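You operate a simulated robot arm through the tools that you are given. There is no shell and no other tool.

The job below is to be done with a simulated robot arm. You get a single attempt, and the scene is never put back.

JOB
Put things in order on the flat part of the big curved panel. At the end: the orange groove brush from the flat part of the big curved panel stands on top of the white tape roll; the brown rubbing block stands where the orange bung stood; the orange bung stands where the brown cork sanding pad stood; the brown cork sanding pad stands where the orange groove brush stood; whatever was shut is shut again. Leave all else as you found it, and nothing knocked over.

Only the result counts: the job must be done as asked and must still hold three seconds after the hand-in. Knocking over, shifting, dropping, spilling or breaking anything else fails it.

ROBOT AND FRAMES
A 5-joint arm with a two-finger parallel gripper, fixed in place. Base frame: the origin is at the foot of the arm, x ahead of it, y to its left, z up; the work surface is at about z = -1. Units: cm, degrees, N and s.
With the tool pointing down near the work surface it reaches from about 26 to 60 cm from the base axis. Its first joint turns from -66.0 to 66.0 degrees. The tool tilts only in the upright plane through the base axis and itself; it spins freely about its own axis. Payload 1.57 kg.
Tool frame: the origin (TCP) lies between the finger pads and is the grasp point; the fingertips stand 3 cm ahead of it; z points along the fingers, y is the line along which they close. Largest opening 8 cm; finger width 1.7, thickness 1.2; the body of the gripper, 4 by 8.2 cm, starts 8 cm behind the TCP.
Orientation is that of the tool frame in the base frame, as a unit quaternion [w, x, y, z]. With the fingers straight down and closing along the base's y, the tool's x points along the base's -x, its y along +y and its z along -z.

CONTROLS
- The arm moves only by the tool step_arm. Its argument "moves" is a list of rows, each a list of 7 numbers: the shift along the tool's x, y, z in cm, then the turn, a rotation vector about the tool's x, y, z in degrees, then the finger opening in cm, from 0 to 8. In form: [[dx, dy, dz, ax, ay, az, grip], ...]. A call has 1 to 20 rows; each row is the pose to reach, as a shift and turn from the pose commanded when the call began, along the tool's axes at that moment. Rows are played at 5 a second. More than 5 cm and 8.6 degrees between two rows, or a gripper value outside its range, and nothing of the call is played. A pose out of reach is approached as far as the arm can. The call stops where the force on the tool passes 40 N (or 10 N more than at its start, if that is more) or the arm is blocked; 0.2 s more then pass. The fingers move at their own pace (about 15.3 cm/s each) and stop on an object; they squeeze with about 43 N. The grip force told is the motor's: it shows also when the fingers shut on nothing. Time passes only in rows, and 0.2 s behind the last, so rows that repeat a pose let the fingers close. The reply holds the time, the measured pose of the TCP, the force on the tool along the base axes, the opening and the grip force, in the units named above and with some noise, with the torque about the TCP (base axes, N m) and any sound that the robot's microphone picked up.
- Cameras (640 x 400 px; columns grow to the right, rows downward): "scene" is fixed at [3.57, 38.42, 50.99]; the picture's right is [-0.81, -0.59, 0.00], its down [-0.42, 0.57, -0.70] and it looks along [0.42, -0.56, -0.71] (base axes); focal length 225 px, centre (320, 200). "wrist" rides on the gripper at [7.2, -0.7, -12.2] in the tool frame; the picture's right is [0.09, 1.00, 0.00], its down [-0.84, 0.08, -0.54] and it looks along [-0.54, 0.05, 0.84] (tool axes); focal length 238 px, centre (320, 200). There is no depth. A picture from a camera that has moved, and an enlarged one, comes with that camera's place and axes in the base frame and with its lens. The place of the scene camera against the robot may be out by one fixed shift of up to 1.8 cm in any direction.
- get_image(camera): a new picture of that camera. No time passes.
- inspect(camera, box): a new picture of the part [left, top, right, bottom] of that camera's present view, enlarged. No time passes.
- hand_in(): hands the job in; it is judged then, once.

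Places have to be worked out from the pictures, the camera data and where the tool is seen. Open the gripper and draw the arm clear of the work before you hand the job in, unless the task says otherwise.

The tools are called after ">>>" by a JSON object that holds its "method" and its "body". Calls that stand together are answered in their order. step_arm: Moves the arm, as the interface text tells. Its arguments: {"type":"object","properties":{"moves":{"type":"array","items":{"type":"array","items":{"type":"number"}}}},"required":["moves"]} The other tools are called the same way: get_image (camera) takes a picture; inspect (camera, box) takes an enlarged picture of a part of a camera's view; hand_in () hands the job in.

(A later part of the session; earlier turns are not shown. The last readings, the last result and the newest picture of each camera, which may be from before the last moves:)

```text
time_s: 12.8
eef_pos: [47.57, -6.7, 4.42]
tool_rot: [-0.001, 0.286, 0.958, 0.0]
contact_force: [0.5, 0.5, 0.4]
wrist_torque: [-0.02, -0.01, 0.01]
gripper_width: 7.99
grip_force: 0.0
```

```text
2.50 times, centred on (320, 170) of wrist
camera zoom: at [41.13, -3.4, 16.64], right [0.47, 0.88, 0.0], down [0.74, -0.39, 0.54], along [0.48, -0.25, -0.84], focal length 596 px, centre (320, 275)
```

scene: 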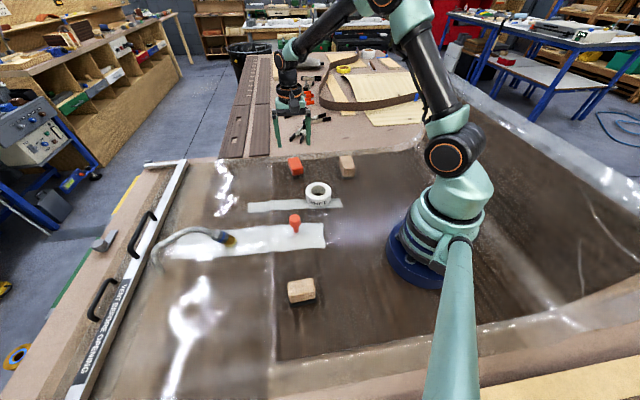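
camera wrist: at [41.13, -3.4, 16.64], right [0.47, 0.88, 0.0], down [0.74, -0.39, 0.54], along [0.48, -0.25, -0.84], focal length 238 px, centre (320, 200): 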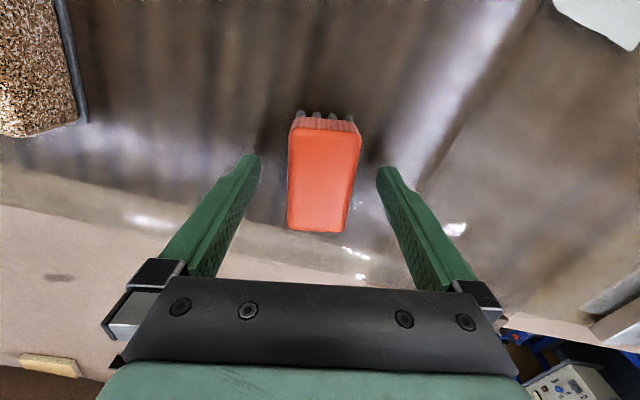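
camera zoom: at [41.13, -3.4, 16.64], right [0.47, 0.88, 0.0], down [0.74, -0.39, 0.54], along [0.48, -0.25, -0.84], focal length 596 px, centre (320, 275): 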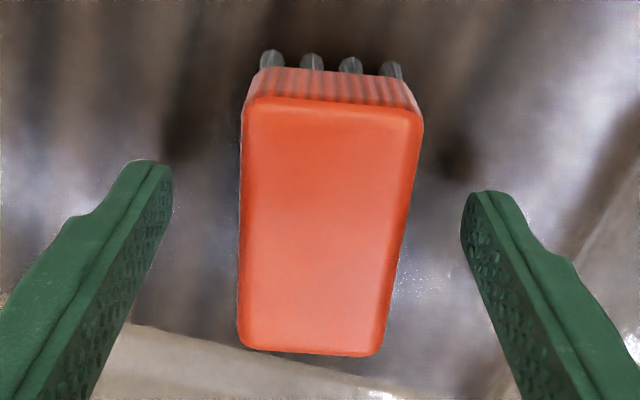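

The fingers straddle the brush squarely (edges at ±1.95 cm about the tool's centre, ends at +3.2/-3.4). I lower 0.7 cm and close on it.

>>> {"method": "step_arm", "body": {"moves": [[0, 0, 0.35, 0, 0, 0, 8], [0, 0, 0.7, 0, 0, 0, 8], [0, 0, 0.7, 0, 0, 0, 6], [0, 0, 0.7, 0, 0, 0, 4.6], [0, 0, 0.7, 0, 0, 0, 3], [0, 0, 0.7, 0, 0, 0, 1], [0, 0, 0.7, 0, 0, 0, 0], [0, 0, 0.7, 0, 0, 0, 0]]}}

>>> {"method": "inspect", "body": {"camera": "scene", "box": [264, 130, 344, 190]}}

>>> {"method": "get_image", "body": {"camera": "wrist"}}

```text
time_s: 14.6
eef_pos: [47.44, -6.66, 3.82]
tool_rot: [0.001, 0.286, 0.958, -0.001]
contact_force: [-0.8, -0.3, 0.6]
wrist_torque: [0.0, 0.02, 0.0]
gripper_width: 3.92
grip_force: 43.0
```

```text
6.67 times, centred on (304, 160) of scene
camera zoom: at [3.57, 38.42, 50.99], right [-0.81, -0.59, 0.0], down [-0.42, 0.57, -0.7], along [0.42, -0.56, -0.71], focal length 1500 px, centre (427, 467)
```

zoom: 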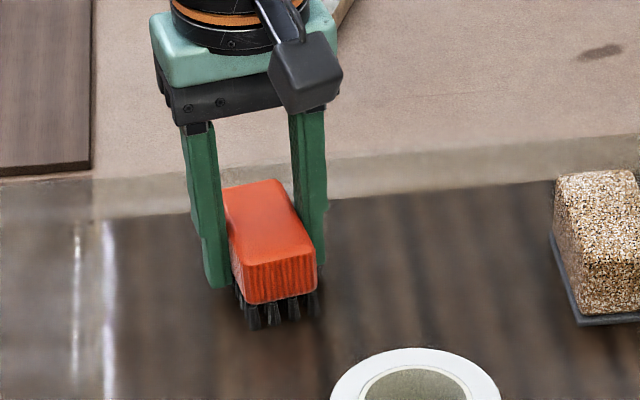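

```text
taken
camera wrist: at [41.17, -3.41, 16.0], right [0.47, 0.88, 0.0], down [0.74, -0.39, 0.54], along [0.48, -0.25, -0.84], focal length 238 px, centre (320, 200)
```

wrist: 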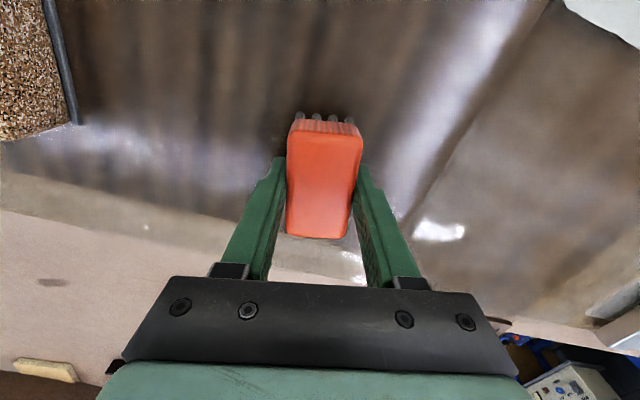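

The brush is held at 3.92 cm with full grip force, with the tool at about (47.5, -6.75, 3.8) – I note that as its place. I lift it straight up and move to where the tape roll is in the wrist camera's view.

>>> {"method": "step_arm", "body": {"moves": [[0, 0, -0.5, 0, 0, 0, 0], [0, 0, -1.5, 0, 0, 0, 0], [0, 0, -3, 0, 0, 0, 0], [0, 0, -5, 0, 0, 0, 0], [0, 0, -7, 0, 0, 0, 0], [0, 0, -9, 0, 0, 0, 0], [0, 0, -11, 0, 0, 0, 0], [2, -0.25, -12, 0, 0, 0, 0], [4.2, -0.5, -12, 0, 0, 0, 0], [6.4, -0.75, -12, 0, 0, 0, 0], [8.4, -1, -12, 0, 0, 0, 0], [8.4, -1, -12, 0, 0, 0, 0]]}}

>>> {"method": "get_image", "body": {"camera": "wrist"}}

>>> {"method": "get_image", "body": {"camera": "scene"}}

```text
time_s: 17.2
eef_pos: [39.98, -2.95, 15.82]
tool_rot: [0.0, 0.286, 0.958, 0.0]
contact_force: [0.1, -0.5, -0.1]
wrist_torque: [0.06, 0.01, -0.01]
gripper_width: 0.0
grip_force: 21.2
```

```text
taken
camera wrist: at [33.59, 0.32, 28.03], right [0.47, 0.88, 0.0], down [0.74, -0.4, 0.54], along [0.48, -0.25, -0.84], focal length 238 px, centre (320, 200)
```

wrist: 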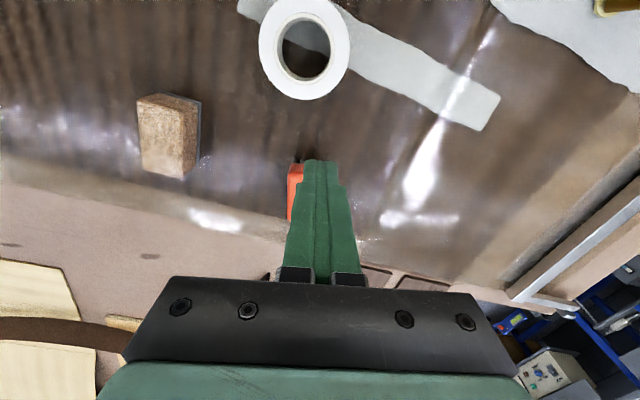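

```text
taken
```

scene: 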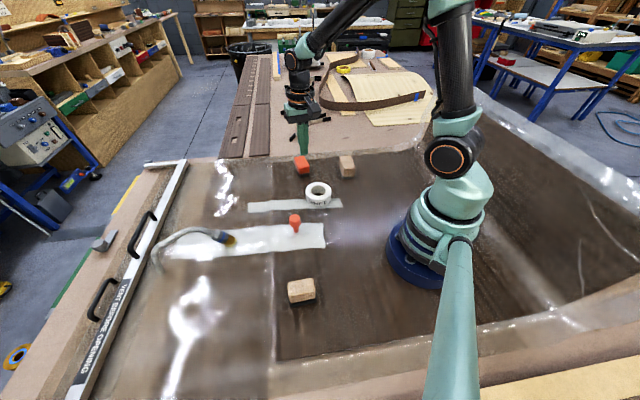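

The gripper closed to 0: the brush slipped out. I look at how and where it is now.

>>> {"method": "inspect", "body": {"camera": "scene", "box": [264, 130, 344, 190]}}

>>> {"method": "inspect", "body": {"camera": "wrist", "box": [240, 140, 400, 240]}}

>>> {"method": "inspect", "body": {"camera": "wrist", "box": [230, 0, 390, 110]}}

```text
6.67 times, centred on (304, 160) of scene
camera zoom: at [3.56, 38.42, 50.99], right [-0.81, -0.59, 0.0], down [-0.42, 0.57, -0.7], along [0.42, -0.56, -0.71], focal length 1500 px, centre (427, 467)
```

zoom: 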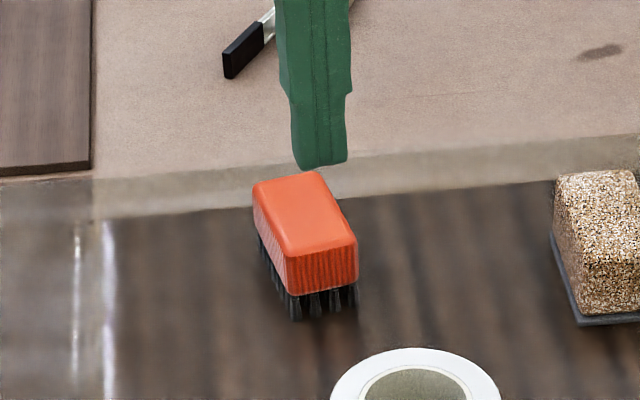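

```text
4.00 times, centred on (320, 190) of wrist
camera zoom: at [33.59, 0.32, 28.03], right [0.47, 0.88, 0.0], down [0.74, -0.4, 0.54], along [0.48, -0.25, -0.84], focal length 953 px, centre (320, 240)
```

zoom: 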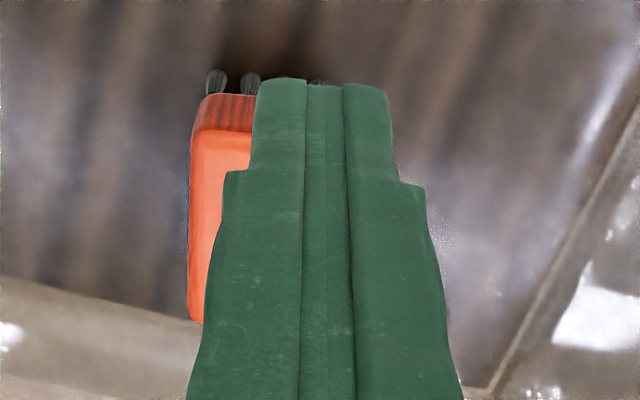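

```text
3.64 times, centred on (310, 55) of wrist
camera zoom: at [33.59, 0.32, 28.03], right [0.47, 0.88, 0.0], down [0.74, -0.4, 0.54], along [0.48, -0.25, -0.84], focal length 867 px, centre (356, 727)
```

zoom: 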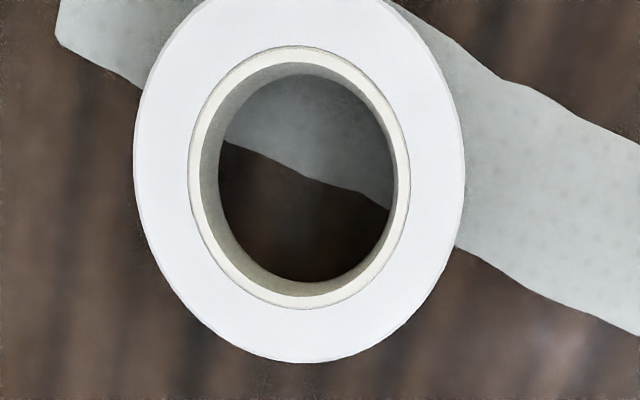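

The brush is still upright, merely slid about 2 cm to roughly (46.3, -8.6). I reopen and go above it again to re-measure, then I'll grip deeper and lift slowly.

>>> {"method": "step_arm", "body": {"moves": [[0, 0, 0, 0, 0, 0, 4], [0, 0, 0, 0, 0, 0, 8], [-2, -0.3, 0, 0, 0, 0, 8], [-4.2, -0.6, 0.6, 0, 0, 0, 8], [-6.4, -0.9, 1.2, 0, 0, 0, 8], [-8.26, -1.1, 1.9, 0, 0, 0, 8], [-8.26, -1.1, 1.9, 0, 0, 0, 8]]}}

>>> {"method": "inspect", "body": {"camera": "wrist", "box": [256, 70, 384, 190]}}

>>> {"method": "get_image", "body": {"camera": "wrist"}}

```text
time_s: 18.8
eef_pos: [46.34, -8.38, 13.86]
tool_rot: [0.001, 0.287, 0.958, 0.0]
contact_force: [-1.2, -0.7, 0.2]
wrist_torque: [0.02, 0.02, 0.01]
gripper_width: 7.99
grip_force: 0.0
```

```text
3.33 times, centred on (320, 130) of wrist
camera zoom: at [39.9, -5.11, 26.15], right [0.47, 0.88, 0.0], down [0.74, -0.39, 0.54], along [0.48, -0.25, -0.84], focal length 794 px, centre (320, 433)
```

zoom: 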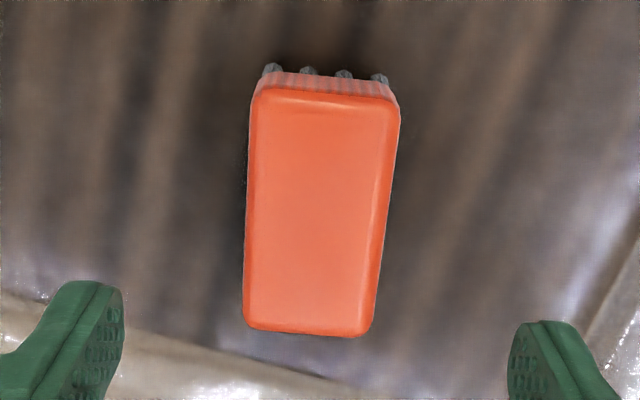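

```text
taken
camera wrist: at [39.9, -5.11, 26.15], right [0.47, 0.88, 0.0], down [0.74, -0.39, 0.54], along [0.48, -0.25, -0.84], focal length 238 px, centre (320, 200)
```

wrist: 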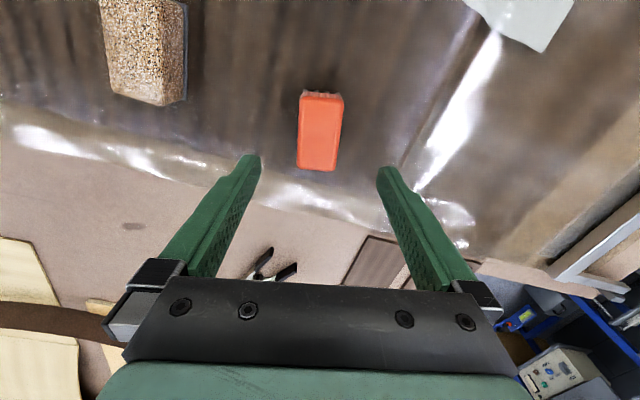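

Aligned to within 0.2 cm. I descend to z ≈ 3.45 in small steps at the end, watching for contact with the surface.

>>> {"method": "step_arm", "body": {"moves": [[-0.05, -0.1, 2.5, 0, 0, 0, 8], [-0.1, -0.17, 5, 0, 0, 0, 8], [-0.1, -0.17, 7, 0, 0, 0, 8], [-0.1, -0.17, 8.5, 0, 0, 0, 8], [-0.1, -0.17, 9.5, 0, 0, 0, 8], [-0.1, -0.17, 10.1, 0, 0, 0, 8], [-0.1, -0.17, 10.3, 0, 0, 0, 8], [-0.1, -0.17, 10.5, 0, 0, 0, 8], [-0.1, -0.17, 10.5, 0, 0, 0, 8]]}}

>>> {"method": "inspect", "body": {"camera": "scene", "box": [264, 130, 344, 190]}}

```text
time_s: 20.8
eef_pos: [46.18, -8.66, 3.39]
tool_rot: [-0.001, 0.287, 0.958, 0.0]
contact_force: [0.0, 0.5, -0.4]
wrist_torque: [0.0, 0.0, 0.03]
gripper_width: 8.01
grip_force: 0.0
```

```text
6.67 times, centred on (304, 160) of scene
camera zoom: at [3.57, 38.42, 50.99], right [-0.81, -0.59, 0.0], down [-0.42, 0.57, -0.7], along [0.42, -0.56, -0.71], focal length 1500 px, centre (427, 467)
```

zoom: 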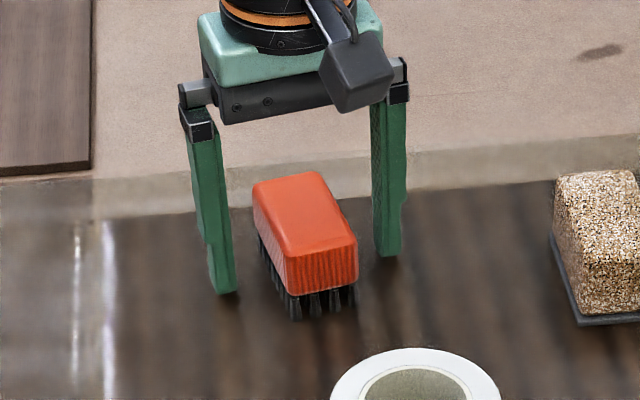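

No contact yet; I go down a little further in 0.15 cm steps to get more of the body between the pads.

>>> {"method": "step_arm", "body": {"moves": [[0, 0, 0.15, 0, 0, 0, 8], [0, 0, 0.3, 0, 0, 0, 8], [0, 0, 0.3, 0, 0, 0, 8]]}}

>>> {"method": "inspect", "body": {"camera": "wrist", "box": [220, 90, 420, 290]}}

```text
time_s: 21.6
eef_pos: [46.07, -8.59, 3.08]
tool_rot: [-0.001, 0.287, 0.958, 0.0]
contact_force: [0.8, 0.0, 0.3]
wrist_torque: [0.04, 0.01, 0.01]
gripper_width: 7.99
grip_force: 0.1
```

```text
2.00 times, centred on (320, 190) of wrist
camera zoom: at [39.84, -5.25, 15.27], right [0.47, 0.88, 0.0], down [0.74, -0.39, 0.54], along [0.48, -0.25, -0.84], focal length 477 px, centre (320, 220)
```

zoom: 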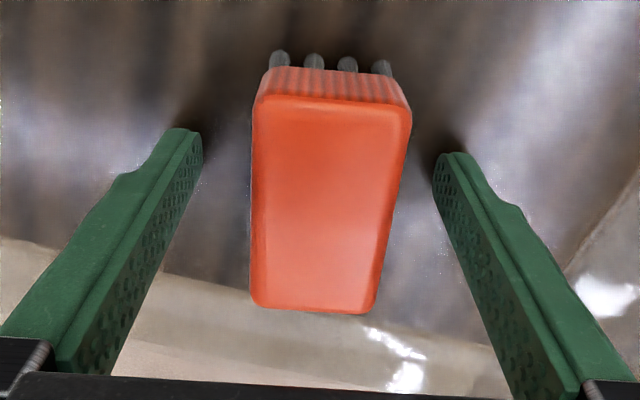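

The tool's grasp point now sits about 0.9 cm below the brush's top, mid-body. I close gently, then raise only 0.6 cm and check that it comes along.

>>> {"method": "step_arm", "body": {"moves": [[0, 0, 0, 0, 0, 0, 6], [0, 0, 0, 0, 0, 0, 4.5], [0, 0, 0, 0, 0, 0, 3.5], [0, 0, 0, 0, 0, 0, 3], [0, 0, 0, 0, 0, 0, 3], [0, 0, 0, 0, 0, 0, 3], [0, 0, -0.1, 0, 0, 0, 3], [0, 0, -0.2, 0, 0, 0, 3], [0, 0, -0.4, 0, 0, 0, 3], [0, 0, -0.6, 0, 0, 0, 3], [0, 0, -0.6, 0, 0, 0, 3]]}}

>>> {"method": "inspect", "body": {"camera": "scene", "box": [264, 130, 344, 190]}}

>>> {"method": "inspect", "body": {"camera": "wrist", "box": [220, 90, 420, 290]}}

```text
time_s: 24.0
eef_pos: [46.18, -8.51, 3.72]
tool_rot: [0.0, 0.286, 0.958, 0.0]
contact_force: [-0.1, -0.1, -0.9]
wrist_torque: [-0.01, -0.01, -0.03]
gripper_width: 3.92
grip_force: 42.8
```

```text
6.67 times, centred on (304, 160) of scene
camera zoom: at [3.57, 38.42, 50.99], right [-0.81, -0.59, 0.0], down [-0.42, 0.57, -0.7], along [0.42, -0.56, -0.71], focal length 1500 px, centre (427, 467)
```

zoom: 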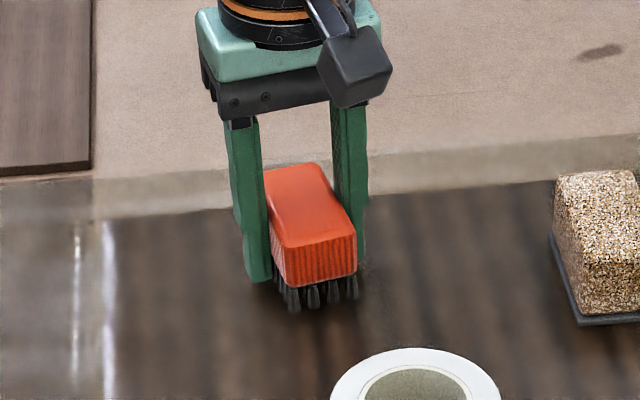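

```text
2.00 times, centred on (320, 190) of wrist
camera zoom: at [39.89, -5.17, 15.89], right [0.47, 0.88, 0.0], down [0.74, -0.39, 0.54], along [0.48, -0.25, -0.84], focal length 477 px, centre (320, 220)
```

zoom: 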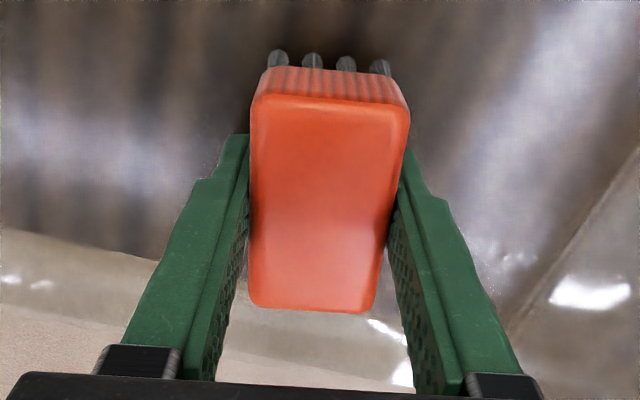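

This time the brush comes up with the hand. I keep lifting slowly (about 2.5 cm/s) and check again.

>>> {"method": "step_arm", "body": {"moves": [[0, 0, -0.3, 0, 0, 0, 3], [0, 0, -0.6, 0, 0, 0, 3], [0, 0, -1, 0, 0, 0, 3], [0, 0, -1.5, 0, 0, 0, 3], [0, 0, -2, 0, 0, 0, 3], [0, 0, -2.5, 0, 0, 0, 3], [0, 0, -3, 0, 0, 0, 3], [0, 0, -3, 0, 0, 0, 3]]}}

>>> {"method": "inspect", "body": {"camera": "scene", "box": [264, 130, 344, 190]}}

>>> {"method": "inspect", "body": {"camera": "wrist", "box": [220, 90, 420, 290]}}

```text
time_s: 25.8
eef_pos: [46.29, -8.41, 6.65]
tool_rot: [0.0, 0.287, 0.958, 0.0]
contact_force: [-0.6, 0.2, -0.2]
wrist_torque: [0.03, 0.02, 0.06]
gripper_width: 3.93
grip_force: 43.4
```

```text
6.67 times, centred on (304, 160) of scene
camera zoom: at [3.57, 38.42, 50.99], right [-0.81, -0.59, 0.0], down [-0.42, 0.57, -0.7], along [0.42, -0.56, -0.71], focal length 1500 px, centre (427, 467)
```

zoom: 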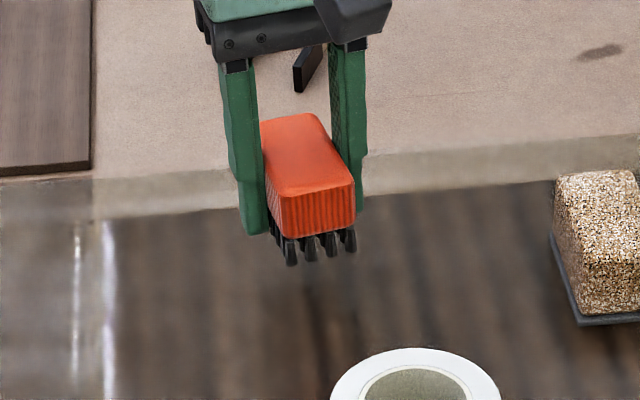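

```text
2.00 times, centred on (320, 190) of wrist
camera zoom: at [39.9, -5.24, 18.91], right [0.47, 0.88, 0.0], down [0.74, -0.39, 0.54], along [0.48, -0.25, -0.84], focal length 477 px, centre (320, 220)
```

zoom: 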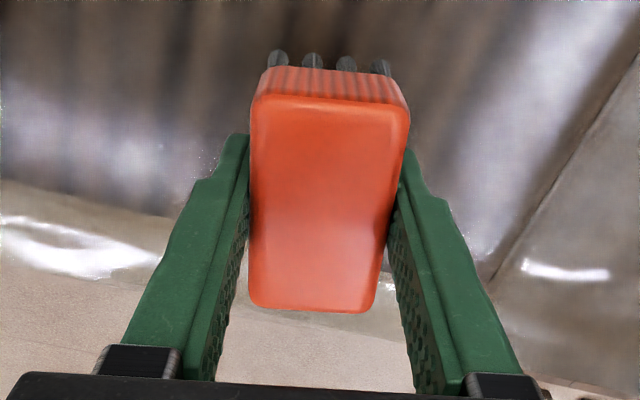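

The brush is held firmly. The tape roll measures 8 cm across (core ~5.4 cm), centred near (33.3, -1.1) with its top at z ≈ 3.2; I lift to z ≈ 12 and carry the brush smoothly above it.

>>> {"method": "step_arm", "body": {"moves": [[0, 0, -0.7, 0, 0, 0, 3], [0, 0, -1.6, 0, 0, 0, 3], [0, 0, -2.6, 0, 0, 0, 3], [0, 0, -3.6, 0, 0, 0, 3], [0, 0, -4.6, 0, 0, 0, 3], [0.5, -0.03, -5.3, 0, 0, 0, 3], [1.5, -0.09, -5.3, 0, 0, 0, 3], [3, -0.17, -5.3, 0, 0, 0, 3], [4.6, -0.26, -5.3, 0, 0, 0, 3], [6.2, -0.35, -5.3, 0, 0, 0, 3], [7.8, -0.44, -5.3, 0, 0, 0, 3], [9.4, -0.53, -5.3, 0, 0, 0, 3], [11, -0.62, -5.3, 0, 0, 0, 3], [12.6, -0.72, -5.3, 0, 0, 0, 3], [14, -0.8, -5.3, 0, 0, 0, 3], [14.8, -0.84, -5.3, 0, 0, 0, 3], [15.13, -0.86, -5.3, 0, 0, 0, 3], [15.13, -0.86, -5.3, 0, 0, 0, 3]]}}

>>> {"method": "get_image", "body": {"camera": "wrist"}}

>>> {"method": "inspect", "body": {"camera": "scene", "box": [270, 140, 366, 212]}}

```text
time_s: 29.6
eef_pos: [33.11, -0.99, 12.0]
tool_rot: [0.0, 0.286, 0.958, 0.0]
contact_force: [0.6, 0.4, -1.0]
wrist_torque: [0.0, -0.01, 0.04]
gripper_width: 3.92
grip_force: 42.9
```

```text
taken
camera wrist: at [26.75, 2.33, 24.13], right [0.47, 0.88, 0.0], down [0.74, -0.39, 0.54], along [0.48, -0.25, -0.84], focal length 238 px, centre (320, 200)
```

wrist: 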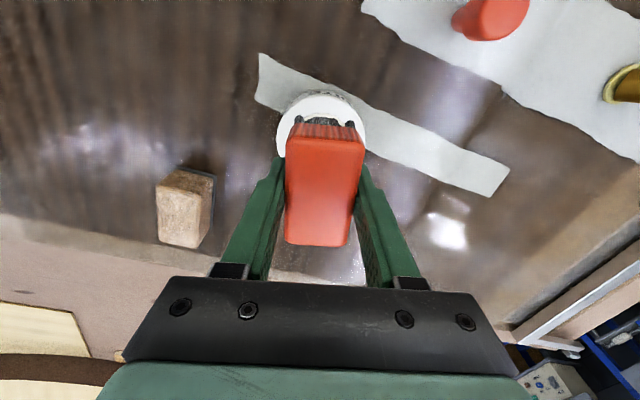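

```text
5.56 times, centred on (318, 176) of scene
camera zoom: at [3.57, 38.42, 50.99], right [-0.81, -0.59, 0.0], down [-0.42, 0.57, -0.7], along [0.42, -0.56, -0.71], focal length 1250 px, centre (331, 333)
```

zoom: 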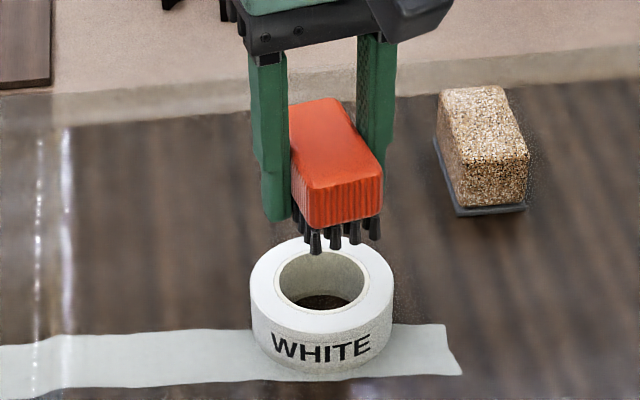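

>>> {"method": "inspect", "body": {"camera": "wrist", "box": [250, 70, 394, 190]}}

```text
3.33 times, centred on (322, 130) of wrist
camera zoom: at [26.75, 2.33, 24.13], right [0.47, 0.88, 0.0], down [0.74, -0.39, 0.54], along [0.48, -0.25, -0.84], focal length 794 px, centre (313, 433)
```

zoom: 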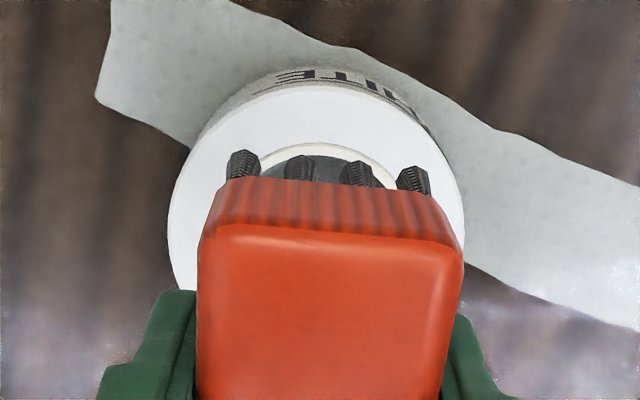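

The brush is centred over the tape roll to within about 0.1 cm. I lower it to just above the roll.

>>> {"method": "step_arm", "body": {"moves": [[0, 0, 1, 0, 0, 0, 3], [0, 0, 2, 0, 0, 0, 3], [0, 0, 3, 0, 0, 0, 3], [0, 0, 4, 0, 0, 0, 3], [0, 0, 4.6, 0, 0, 0, 3], [0, 0, 5, 0, 0, 0, 3], [0, 0, 5, 0, 0, 0, 3]]}}

>>> {"method": "inspect", "body": {"camera": "scene", "box": [280, 150, 360, 210]}}

```text
time_s: 31.2
eef_pos: [33.13, -1.14, 7.07]
tool_rot: [0.001, 0.287, 0.958, 0.0]
contact_force: [0.3, -0.7, 0.0]
wrist_torque: [0.0, 0.01, 0.02]
gripper_width: 3.92
grip_force: 42.7
```

```text
6.67 times, centred on (320, 180) of scene
camera zoom: at [3.57, 38.42, 50.99], right [-0.81, -0.59, 0.0], down [-0.42, 0.57, -0.7], along [0.42, -0.56, -0.71], focal length 1500 px, centre (320, 333)
```

zoom: 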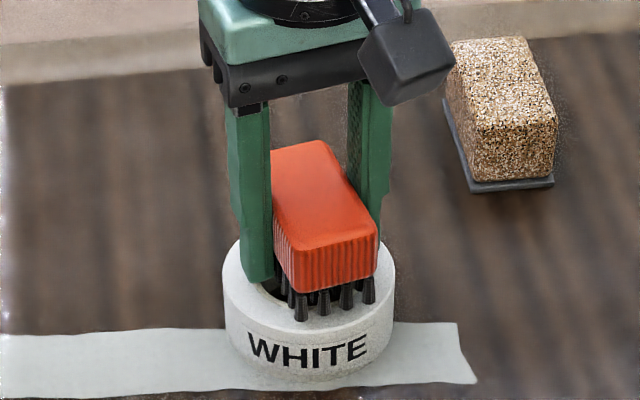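

About half a centimetre of gap seems to remain. I lower in 0.1 cm steps and watch the force.

>>> {"method": "step_arm", "body": {"moves": [[0, 0, 0.1, 0, 0, 0, 3], [0, 0, 0.2, 0, 0, 0, 3], [0, 0, 0.3, 0, 0, 0, 3], [0, 0, 0.4, 0, 0, 0, 3], [0, 0, 0.4, 0, 0, 0, 3]]}}

>>> {"method": "inspect", "body": {"camera": "scene", "box": [296, 165, 346, 205]}}

```text
time_s: 32.4
eef_pos: [33.17, -0.97, 6.6]
tool_rot: [0.0, 0.286, 0.958, 0.001]
contact_force: [-1.0, 0.8, -0.7]
wrist_torque: [0.0, -0.01, 0.0]
gripper_width: 3.92
grip_force: 42.2
```

```text
10.00 times, centred on (321, 185) of scene
camera zoom: at [3.57, 38.42, 50.99], right [-0.81, -0.59, 0.0], down [-0.42, 0.57, -0.7], along [0.42, -0.56, -0.71], focal length 2249 px, centre (310, 350)
```

zoom: 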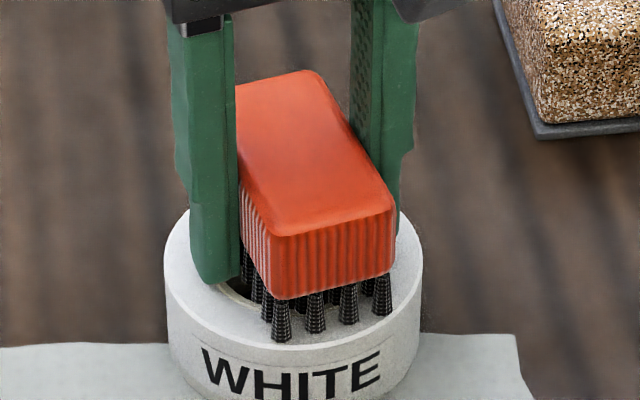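

Bristles are almost touching the tape's face; still no force. I go on in 0.1 cm steps.

>>> {"method": "step_arm", "body": {"moves": [[0, 0, 0.1, 0, 0, 0, 3], [0, 0, 0.2, 0, 0, 0, 3], [0, 0, 0.2, 0, 0, 0, 3]]}}

>>> {"method": "inspect", "body": {"camera": "scene", "box": [296, 165, 346, 205]}}

```text
time_s: 33.2
eef_pos: [33.19, -0.97, 6.49]
tool_rot: [0.001, 0.286, 0.958, 0.0]
contact_force: [-4.0, 1.7, 15.6]
wrist_torque: [0.06, 0.11, 0.03]
gripper_width: 3.91
grip_force: 43.5
```

```text
10.00 times, centred on (321, 185) of scene
camera zoom: at [3.56, 38.42, 50.99], right [-0.81, -0.59, 0.0], down [-0.42, 0.57, -0.7], along [0.42, -0.56, -0.71], focal length 2249 px, centre (310, 350)
```

zoom: 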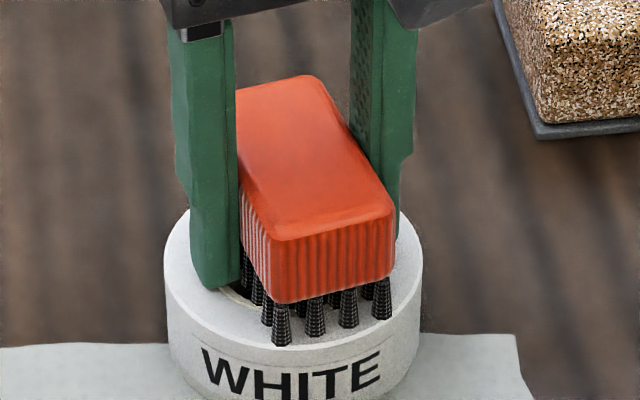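

Contact: 15.6 N upward at z ≈ 6.49, so the bristles rest on the tape. I ease off 0.08 cm and open the fingers slowly, then check before withdrawing.

>>> {"method": "step_arm", "body": {"moves": [[0, 0, -0.08, 0, 0, 0, 3], [0, 0, -0.08, 0, 0, 0, 3.9], [0, 0, -0.08, 0, 0, 0, 4.1], [0, 0, -0.08, 0, 0, 0, 4.4], [0, 0, -0.08, 0, 0, 0, 4.8], [0, 0, -0.08, 0, 0, 0, 5.2], [0, 0, -0.08, 0, 0, 0, 5.6], [0, 0, -0.08, 0, 0, 0, 5.6]]}}

>>> {"method": "inspect", "body": {"camera": "scene", "box": [286, 155, 350, 205]}}

>>> {"method": "get_image", "body": {"camera": "wrist"}}

```text
time_s: 35.0
eef_pos: [33.19, -1.06, 6.43]
tool_rot: [0.0, 0.286, 0.958, 0.0]
contact_force: [-0.1, 1.0, -0.2]
wrist_torque: [-0.01, 0.0, 0.01]
gripper_width: 5.6
grip_force: 0.1
```

```text
8.00 times, centred on (318, 180) of scene
camera zoom: at [3.57, 38.42, 50.99], right [-0.81, -0.59, 0.0], down [-0.42, 0.57, -0.7], along [0.42, -0.56, -0.71], focal length 1800 px, centre (336, 360)
```

zoom: 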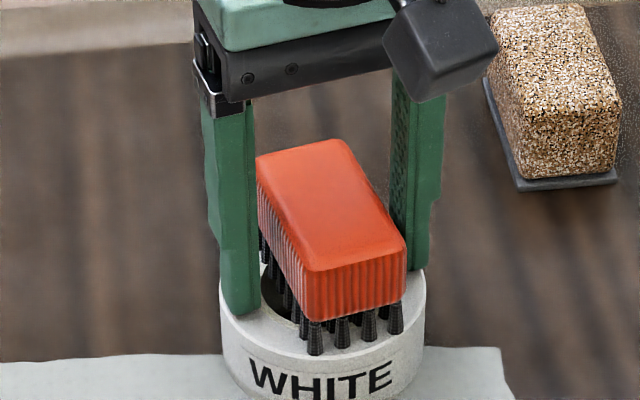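

```text
taken
camera wrist: at [26.79, 2.28, 18.67], right [0.47, 0.88, 0.0], down [0.74, -0.39, 0.54], along [0.48, -0.25, -0.84], focal length 238 px, centre (320, 200)
```

wrist: 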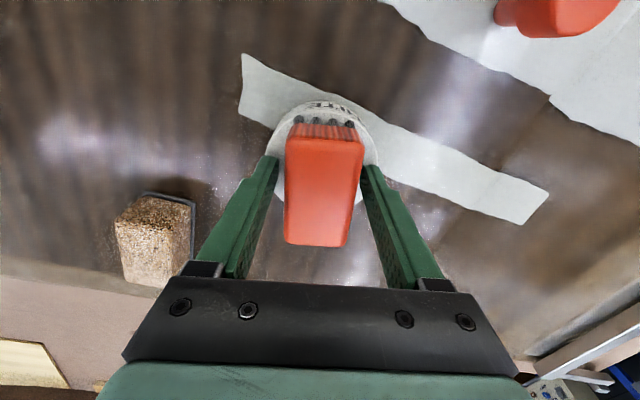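

The brush stands on the tape, free of the fingers. I withdraw straight up and check.

>>> {"method": "step_arm", "body": {"moves": [[0, 0, -0.5, 0, 0, 0, 5.8], [0, 0, -1.5, 0, 0, 0, 6], [0, 0, -3, 0, 0, 0, 6.5], [0, 0, -5, 0, 0, 0, 7], [0, 0, -7, 0, 0, 0, 8], [0, 0, -9, 0, 0, 0, 8], [0, 0, -9, 0, 0, 0, 8]]}}

>>> {"method": "inspect", "body": {"camera": "scene", "box": [286, 145, 366, 205]}}

>>> {"method": "get_image", "body": {"camera": "wrist"}}

```text
time_s: 36.6
eef_pos: [33.23, -0.94, 15.64]
tool_rot: [-0.001, 0.286, 0.958, 0.0]
contact_force: [-0.7, 0.2, -0.2]
wrist_torque: [-0.01, 0.04, 0.02]
gripper_width: 7.98
grip_force: 0.0
```

```text
6.67 times, centred on (326, 175) of scene
camera zoom: at [3.57, 38.42, 50.99], right [-0.81, -0.59, 0.0], down [-0.42, 0.57, -0.7], along [0.42, -0.56, -0.71], focal length 1500 px, centre (280, 367)
```

zoom: 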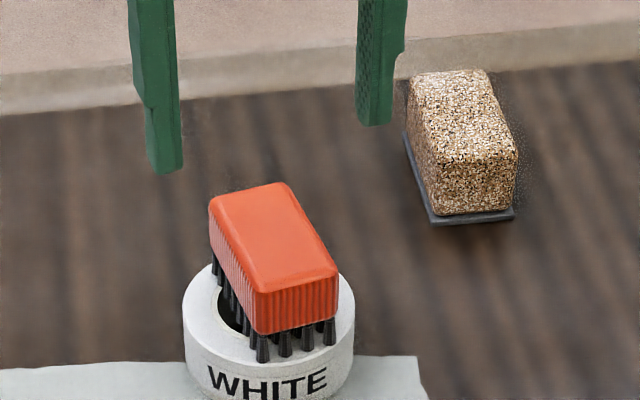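

```text
taken
camera wrist: at [26.77, 2.3, 27.83], right [0.47, 0.88, 0.0], down [0.74, -0.39, 0.54], along [0.48, -0.25, -0.84], focal length 238 px, centre (320, 200)
```

wrist: 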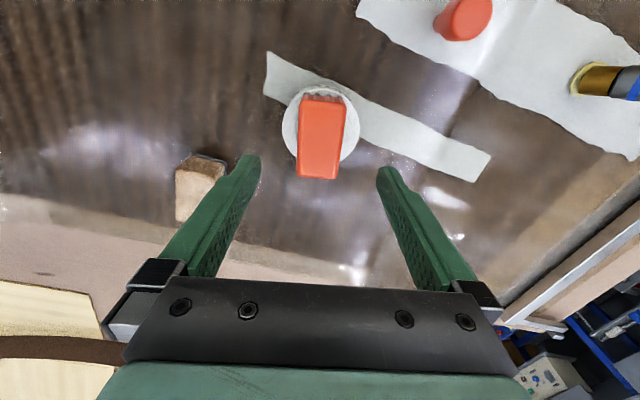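

The brush stands on the tape roll. Next the cork sanding pad (far block), centred near (33.2, -18.05) with its long side at about -46°; I go above it and turn to match.

>>> {"method": "step_arm", "body": {"moves": [[-1.5, -2.3, 0, 0, 0, 3, 8], [-3.1, -4.7, 0, 0, 0, 6, 8], [-4.7, -7.1, 0, 0, 0, 9, 8], [-6.3, -9.5, 0, 0, 0, 12, 8], [-7.9, -11.9, 0, 0, 0, 13, 8], [-9.35, -14.18, 0.6, 0, 0, 13, 8], [-9.35, -14.18, 0.6, 0, 0, 13, 8]]}}

>>> {"method": "get_image", "body": {"camera": "wrist"}}

>>> {"method": "inspect", "body": {"camera": "wrist", "box": [248, 60, 392, 180]}}

```text
time_s: 38.2
eef_pos: [33.13, -18.02, 15.02]
tool_rot: [0.0, 0.393, 0.919, 0.001]
contact_force: [0.1, -0.3, -1.0]
wrist_torque: [-0.04, 0.04, 0.01]
gripper_width: 7.98
grip_force: 0.0
```

```text
taken
camera wrist: at [27.7, -13.28, 27.1], right [0.66, 0.75, 0.0], down [0.63, -0.55, 0.54], along [0.41, -0.36, -0.84], focal length 238 px, centre (320, 200)
```

wrist: 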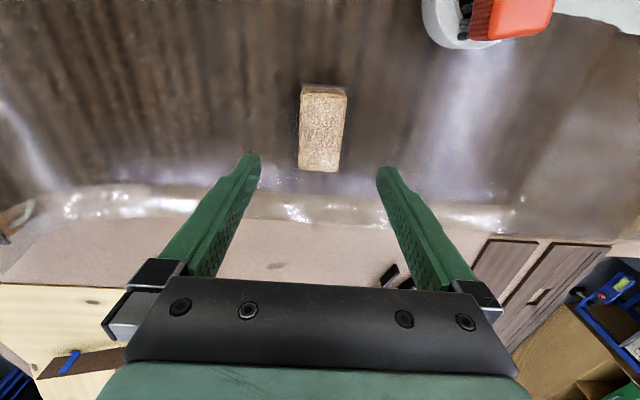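

```text
3.33 times, centred on (320, 120) of wrist
camera zoom: at [27.7, -13.28, 27.1], right [0.66, 0.75, 0.0], down [0.63, -0.55, 0.54], along [0.41, -0.36, -0.84], focal length 794 px, centre (320, 467)
```

zoom: 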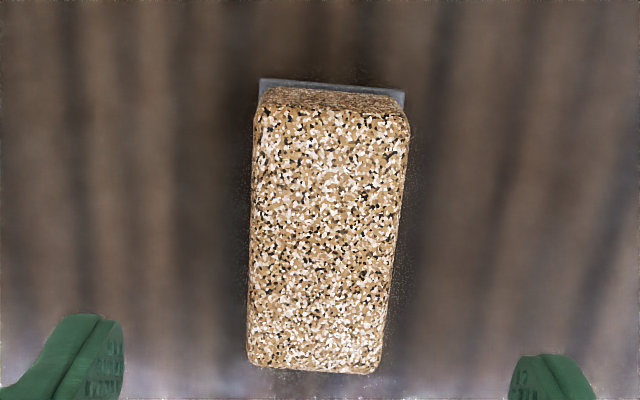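

The pad sits nearly under the tool; I correct 0.15 cm and 1.5°, and descend to z ≈ 3.5, keeping the tips above its sole.

>>> {"method": "step_arm", "body": {"moves": [[-0.14, 0.07, 1.5, 0, 0, -1.5, 8], [-0.14, 0.07, 4, 0, 0, -1.5, 8], [-0.14, 0.07, 6.5, 0, 0, -1.5, 8], [-0.14, 0.07, 8.5, 0, 0, -1.5, 8], [-0.14, 0.07, 10, 0, 0, -1.5, 8], [-0.14, 0.07, 10.8, 0, 0, -1.5, 8], [-0.14, 0.07, 11.4, 0, 0, -1.5, 8], [-0.14, 0.07, 11.4, 0, 0, -1.5, 8]]}}

>>> {"method": "inspect", "body": {"camera": "wrist", "box": [220, 70, 420, 290]}}

>>> {"method": "inspect", "body": {"camera": "scene", "box": [306, 130, 386, 190]}}

```text
time_s: 40.0
eef_pos: [33.16, -17.98, 3.48]
tool_rot: [0.0, 0.381, 0.925, 0.0]
contact_force: [-0.4, -0.3, -0.1]
wrist_torque: [0.01, 0.01, -0.01]
gripper_width: 8.01
grip_force: 0.0
```

```text
1.82 times, centred on (320, 180) of wrist
camera zoom: at [27.73, -13.49, 15.65], right [0.64, 0.77, 0.0], down [0.65, -0.53, 0.54], along [0.42, -0.34, -0.84], focal length 433 px, centre (320, 236)
```

zoom: 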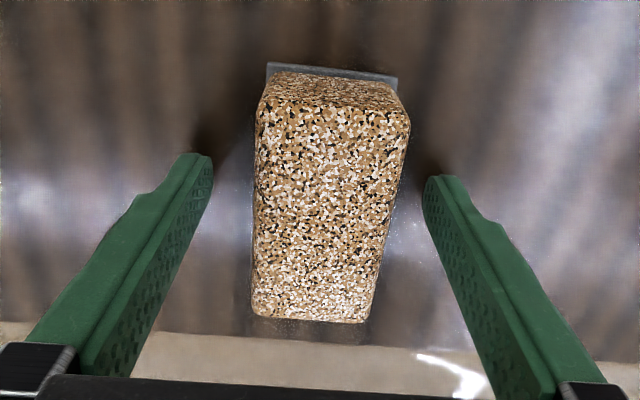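

```text
6.67 times, centred on (346, 160) of scene
camera zoom: at [3.57, 38.42, 50.99], right [-0.81, -0.59, 0.0], down [-0.42, 0.57, -0.7], along [0.42, -0.56, -0.71], focal length 1500 px, centre (147, 467)
```

zoom: 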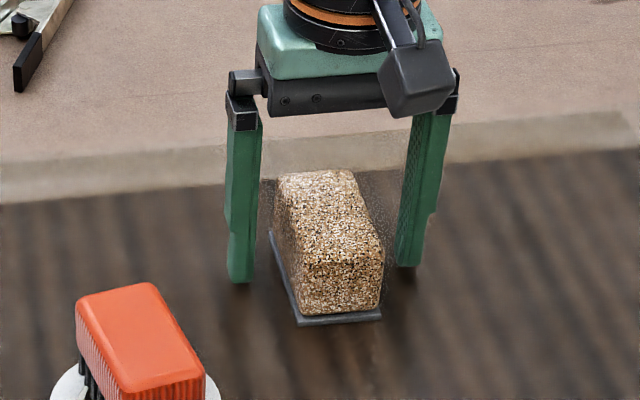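

Aligned: body edges at about ±2.1 cm. I close, then raise 0.5 cm as a test.

>>> {"method": "step_arm", "body": {"moves": [[0, 0, 0, 0, 0, 0, 6.5], [0, 0, 0, 0, 0, 0, 5], [0, 0, 0, 0, 0, 0, 4.3], [0, 0, 0, 0, 0, 0, 3.5], [0, 0, 0, 0, 0, 0, 3], [0, 0, 0, 0, 0, 0, 3]]}}

>>> {"method": "inspect", "body": {"camera": "scene", "box": [306, 130, 386, 190]}}

>>> {"method": "inspect", "body": {"camera": "wrist", "box": [220, 70, 420, 290]}}

```text
time_s: 41.4
eef_pos: [33.22, -18.16, 3.35]
tool_rot: [0.0, 0.381, 0.925, 0.0]
contact_force: [0.1, -0.9, 0.5]
wrist_torque: [-0.01, 0.01, -0.03]
gripper_width: 4.26
grip_force: 43.0
```

```text
6.67 times, centred on (346, 160) of scene
camera zoom: at [3.57, 38.42, 50.99], right [-0.81, -0.59, 0.0], down [-0.42, 0.57, -0.7], along [0.42, -0.56, -0.71], focal length 1500 px, centre (147, 467)
```

zoom: 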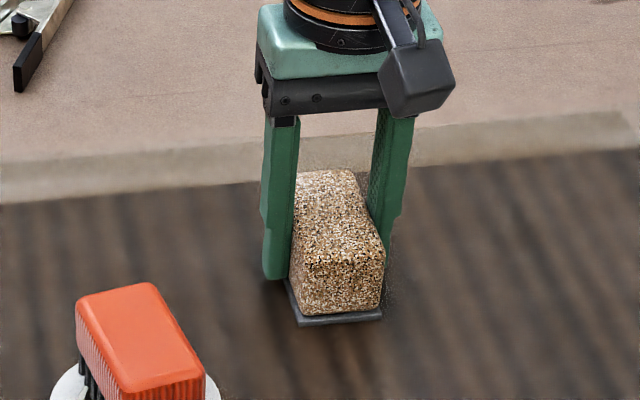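

```text
1.82 times, centred on (320, 180) of wrist
camera zoom: at [27.72, -13.5, 15.67], right [0.64, 0.77, 0.0], down [0.65, -0.53, 0.54], along [0.42, -0.34, -0.84], focal length 433 px, centre (320, 236)
```

zoom: 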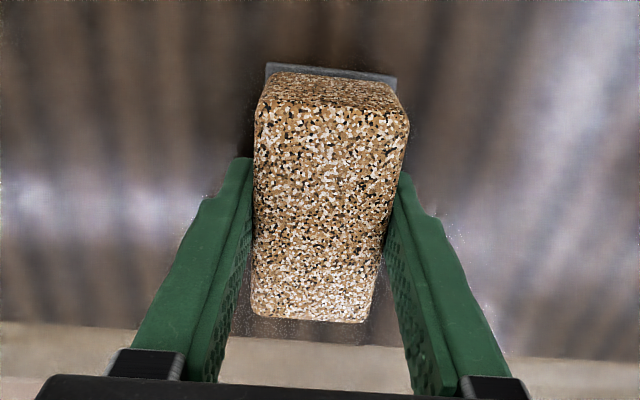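

The pad is held at 4.26 cm (its body, not the wider sole), tool at (33.3, -18.1, 3.47). I test-lift slowly.

>>> {"method": "step_arm", "body": {"moves": [[0, 0, -0.1, 0, 0, 0, 3], [0, 0, -0.3, 0, 0, 0, 3], [0, 0, -0.6, 0, 0, 0, 3], [0, 0, -1, 0, 0, 0, 3], [0, 0, -1, 0, 0, 0, 3]]}}

>>> {"method": "inspect", "body": {"camera": "scene", "box": [306, 130, 386, 190]}}

>>> {"method": "inspect", "body": {"camera": "wrist", "box": [220, 70, 420, 290]}}

```text
time_s: 42.6
eef_pos: [33.36, -18.04, 4.49]
tool_rot: [0.001, 0.381, 0.924, 0.0]
contact_force: [-0.5, 0.0, -1.0]
wrist_torque: [-0.03, 0.01, -0.04]
gripper_width: 4.23
grip_force: 42.7
```

```text
6.67 times, centred on (346, 160) of scene
camera zoom: at [3.57, 38.42, 50.99], right [-0.81, -0.59, 0.0], down [-0.42, 0.57, -0.7], along [0.42, -0.56, -0.71], focal length 1500 px, centre (147, 467)
```

zoom: 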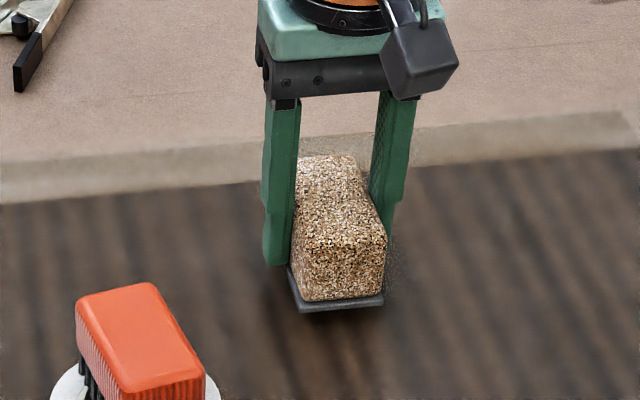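

```text
1.82 times, centred on (320, 180) of wrist
camera zoom: at [27.74, -13.49, 16.62], right [0.64, 0.77, 0.0], down [0.65, -0.53, 0.54], along [0.42, -0.34, -0.84], focal length 433 px, centre (320, 236)
```

zoom: 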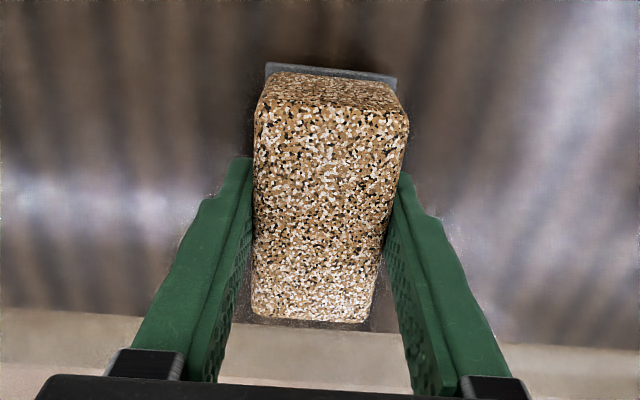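

It holds. I lift to z ≈ 12 and carry it to above the brush's old place (47.6, -6.8).

>>> {"method": "step_arm", "body": {"moves": [[0, 0, -0.5, 0, 0, 0, 3], [0, 0, -1.3, 0, 0, 0, 3], [0, 0, -2.3, 0, 0, 0, 3], [0, 0, -3.5, 0, 0, 0, 3], [0, 0, -4.8, 0, 0, 0, 3], [0, 0, -6.2, 0, 0, 0, 3], [-0.05, 0.4, -7.2, 0, 0, 0, 3], [-0.15, 1.4, -7.6, 0, 0, 0, 3], [-0.33, 3, -7.6, 0, 0, 0, 3], [-0.53, 4.8, -7.6, 0, 0, 0, 3], [-0.73, 6.6, -7.6, 0, 0, 0, 3], [-0.93, 8.4, -7.6, 0, 0, 0, 3], [-1.13, 10.2, -7.6, 0, 0, 0, 3], [-1.32, 12, -7.6, 0, 0, 0, 3], [-1.52, 13.8, -7.6, 0, 0, 0, 3], [-1.72, 15.6, -7.6, 0, 0, 0, 3], [-1.88, 17, -7.6, 0, 0, 0, 3], [-1.96, 17.8, -7.6, 0, 0, 0, 3], [-1.99, 18.03, -7.6, 0, 0, 0, 3], [-1.99, 18.03, -7.6, 0, 0, 0, 3]]}}

>>> {"method": "get_image", "body": {"camera": "wrist"}}

>>> {"method": "get_image", "body": {"camera": "scene"}}

```text
time_s: 46.8
eef_pos: [47.38, -6.47, 12.17]
tool_rot: [0.0, 0.381, 0.925, 0.0]
contact_force: [0.0, 0.8, -0.4]
wrist_torque: [0.01, 0.0, -0.02]
gripper_width: 4.26
grip_force: 43.5
```

```text
taken
camera wrist: at [41.87, -2.12, 24.33], right [0.64, 0.77, 0.0], down [0.65, -0.53, 0.54], along [0.42, -0.34, -0.84], focal length 238 px, centre (320, 200)
```

wrist: 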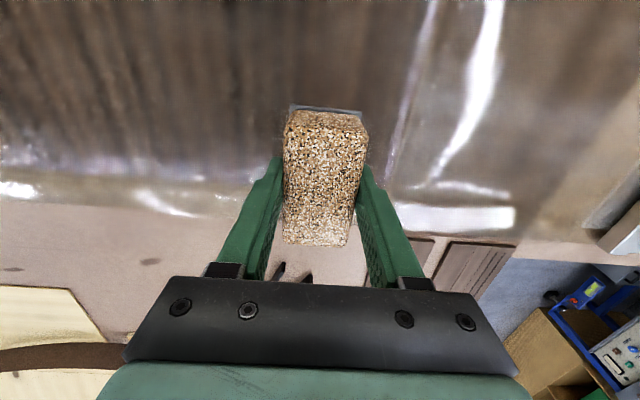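

```text
taken
```

scene: 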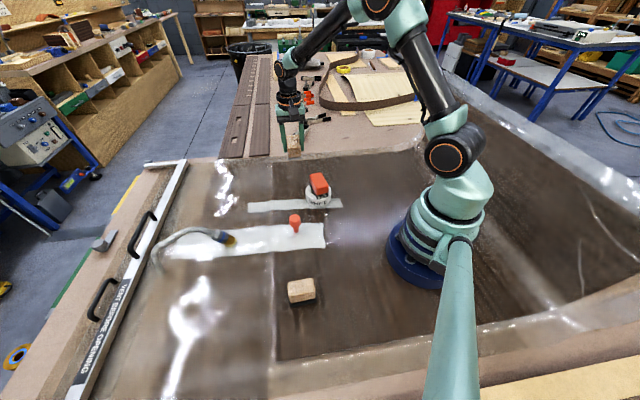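

The pad hangs above the brush's old place. I lower to just above the surface.

>>> {"method": "step_arm", "body": {"moves": [[0, 0, 1, 0, 0, 0, 3], [0, 0, 2.2, 0, 0, 0, 3], [0, 0, 3.6, 0, 0, 0, 3], [0, 0, 5, 0, 0, 0, 3], [0, 0, 6.2, 0, 0, 0, 3], [0, 0, 7.2, 0, 0, 0, 3], [0, 0, 7.9, 0, 0, 0, 3], [0, 0, 8.2, 0, 0, 0, 3], [0, 0, 8.2, 0, 0, 0, 3]]}}

>>> {"method": "inspect", "body": {"camera": "scene", "box": [256, 135, 336, 195]}}

```text
time_s: 48.8
eef_pos: [47.37, -6.68, 3.92]
tool_rot: [0.0, 0.381, 0.924, -0.001]
contact_force: [-0.8, 0.0, -1.2]
wrist_torque: [0.01, -0.01, -0.01]
gripper_width: 4.23
grip_force: 43.3
```

```text
6.67 times, centred on (296, 165) of scene
camera zoom: at [3.57, 38.42, 50.99], right [-0.81, -0.59, 0.0], down [-0.42, 0.57, -0.7], along [0.42, -0.56, -0.71], focal length 1500 px, centre (480, 433)
```

zoom: 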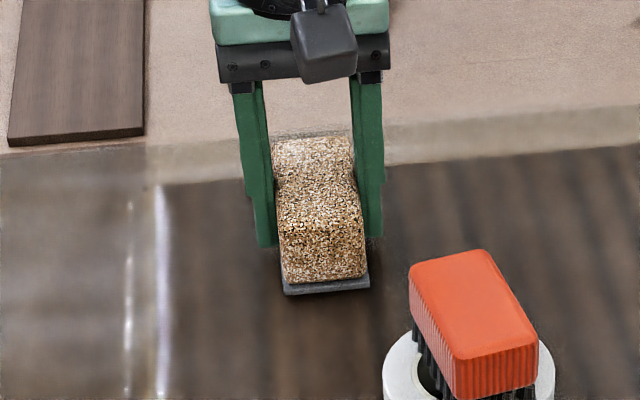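

>>> {"method": "step_arm", "body": {"moves": [[0, 0, 0.1, 0, 0, 0, 3], [0, 0, 0.2, 0, 0, 0, 3], [0, 0, 0.3, 0, 0, 0, 3], [0, 0, 0.35, 0, 0, 0, 3], [0, 0, 0.35, 0, 0, 0, 3]]}}

>>> {"method": "inspect", "body": {"camera": "scene", "box": [256, 135, 336, 195]}}

```text
time_s: 50.0
eef_pos: [47.21, -6.58, 3.53]
tool_rot: [0.0, 0.381, 0.925, 0.0]
contact_force: [-0.4, 0.7, -0.5]
wrist_torque: [0.03, -0.01, -0.04]
gripper_width: 4.24
grip_force: 43.3
```

```text
6.67 times, centred on (296, 165) of scene
camera zoom: at [3.57, 38.42, 50.99], right [-0.81, -0.59, 0.0], down [-0.42, 0.57, -0.7], along [0.42, -0.56, -0.71], focal length 1500 px, centre (480, 433)
```

zoom: 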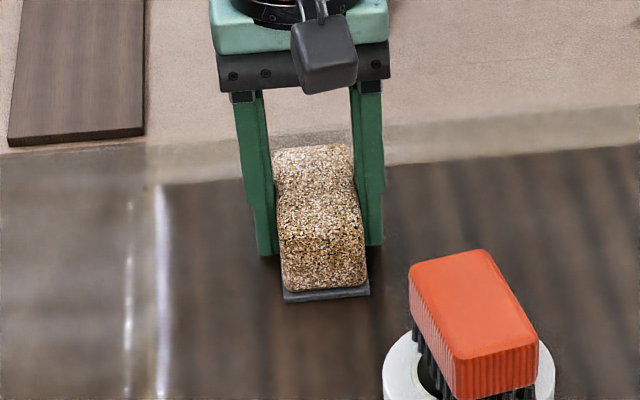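

No contact yet at z ≈ 3.55 (it stood at 3.47 before). I lower a touch more.

>>> {"method": "step_arm", "body": {"moves": [[0, 0, 0.06, 0, 0, 0, 3], [0, 0, 0.12, 0, 0, 0, 3], [0, 0, 0.12, 0, 0, 0, 3]]}}

```text
time_s: 50.8
eef_pos: [47.39, -6.6, 3.34]
tool_rot: [0.001, 0.382, 0.924, 0.0]
contact_force: [-8.6, 2.9, 21.5]
wrist_torque: [0.14, 0.33, 0.0]
gripper_width: 4.19
grip_force: 43.2
```

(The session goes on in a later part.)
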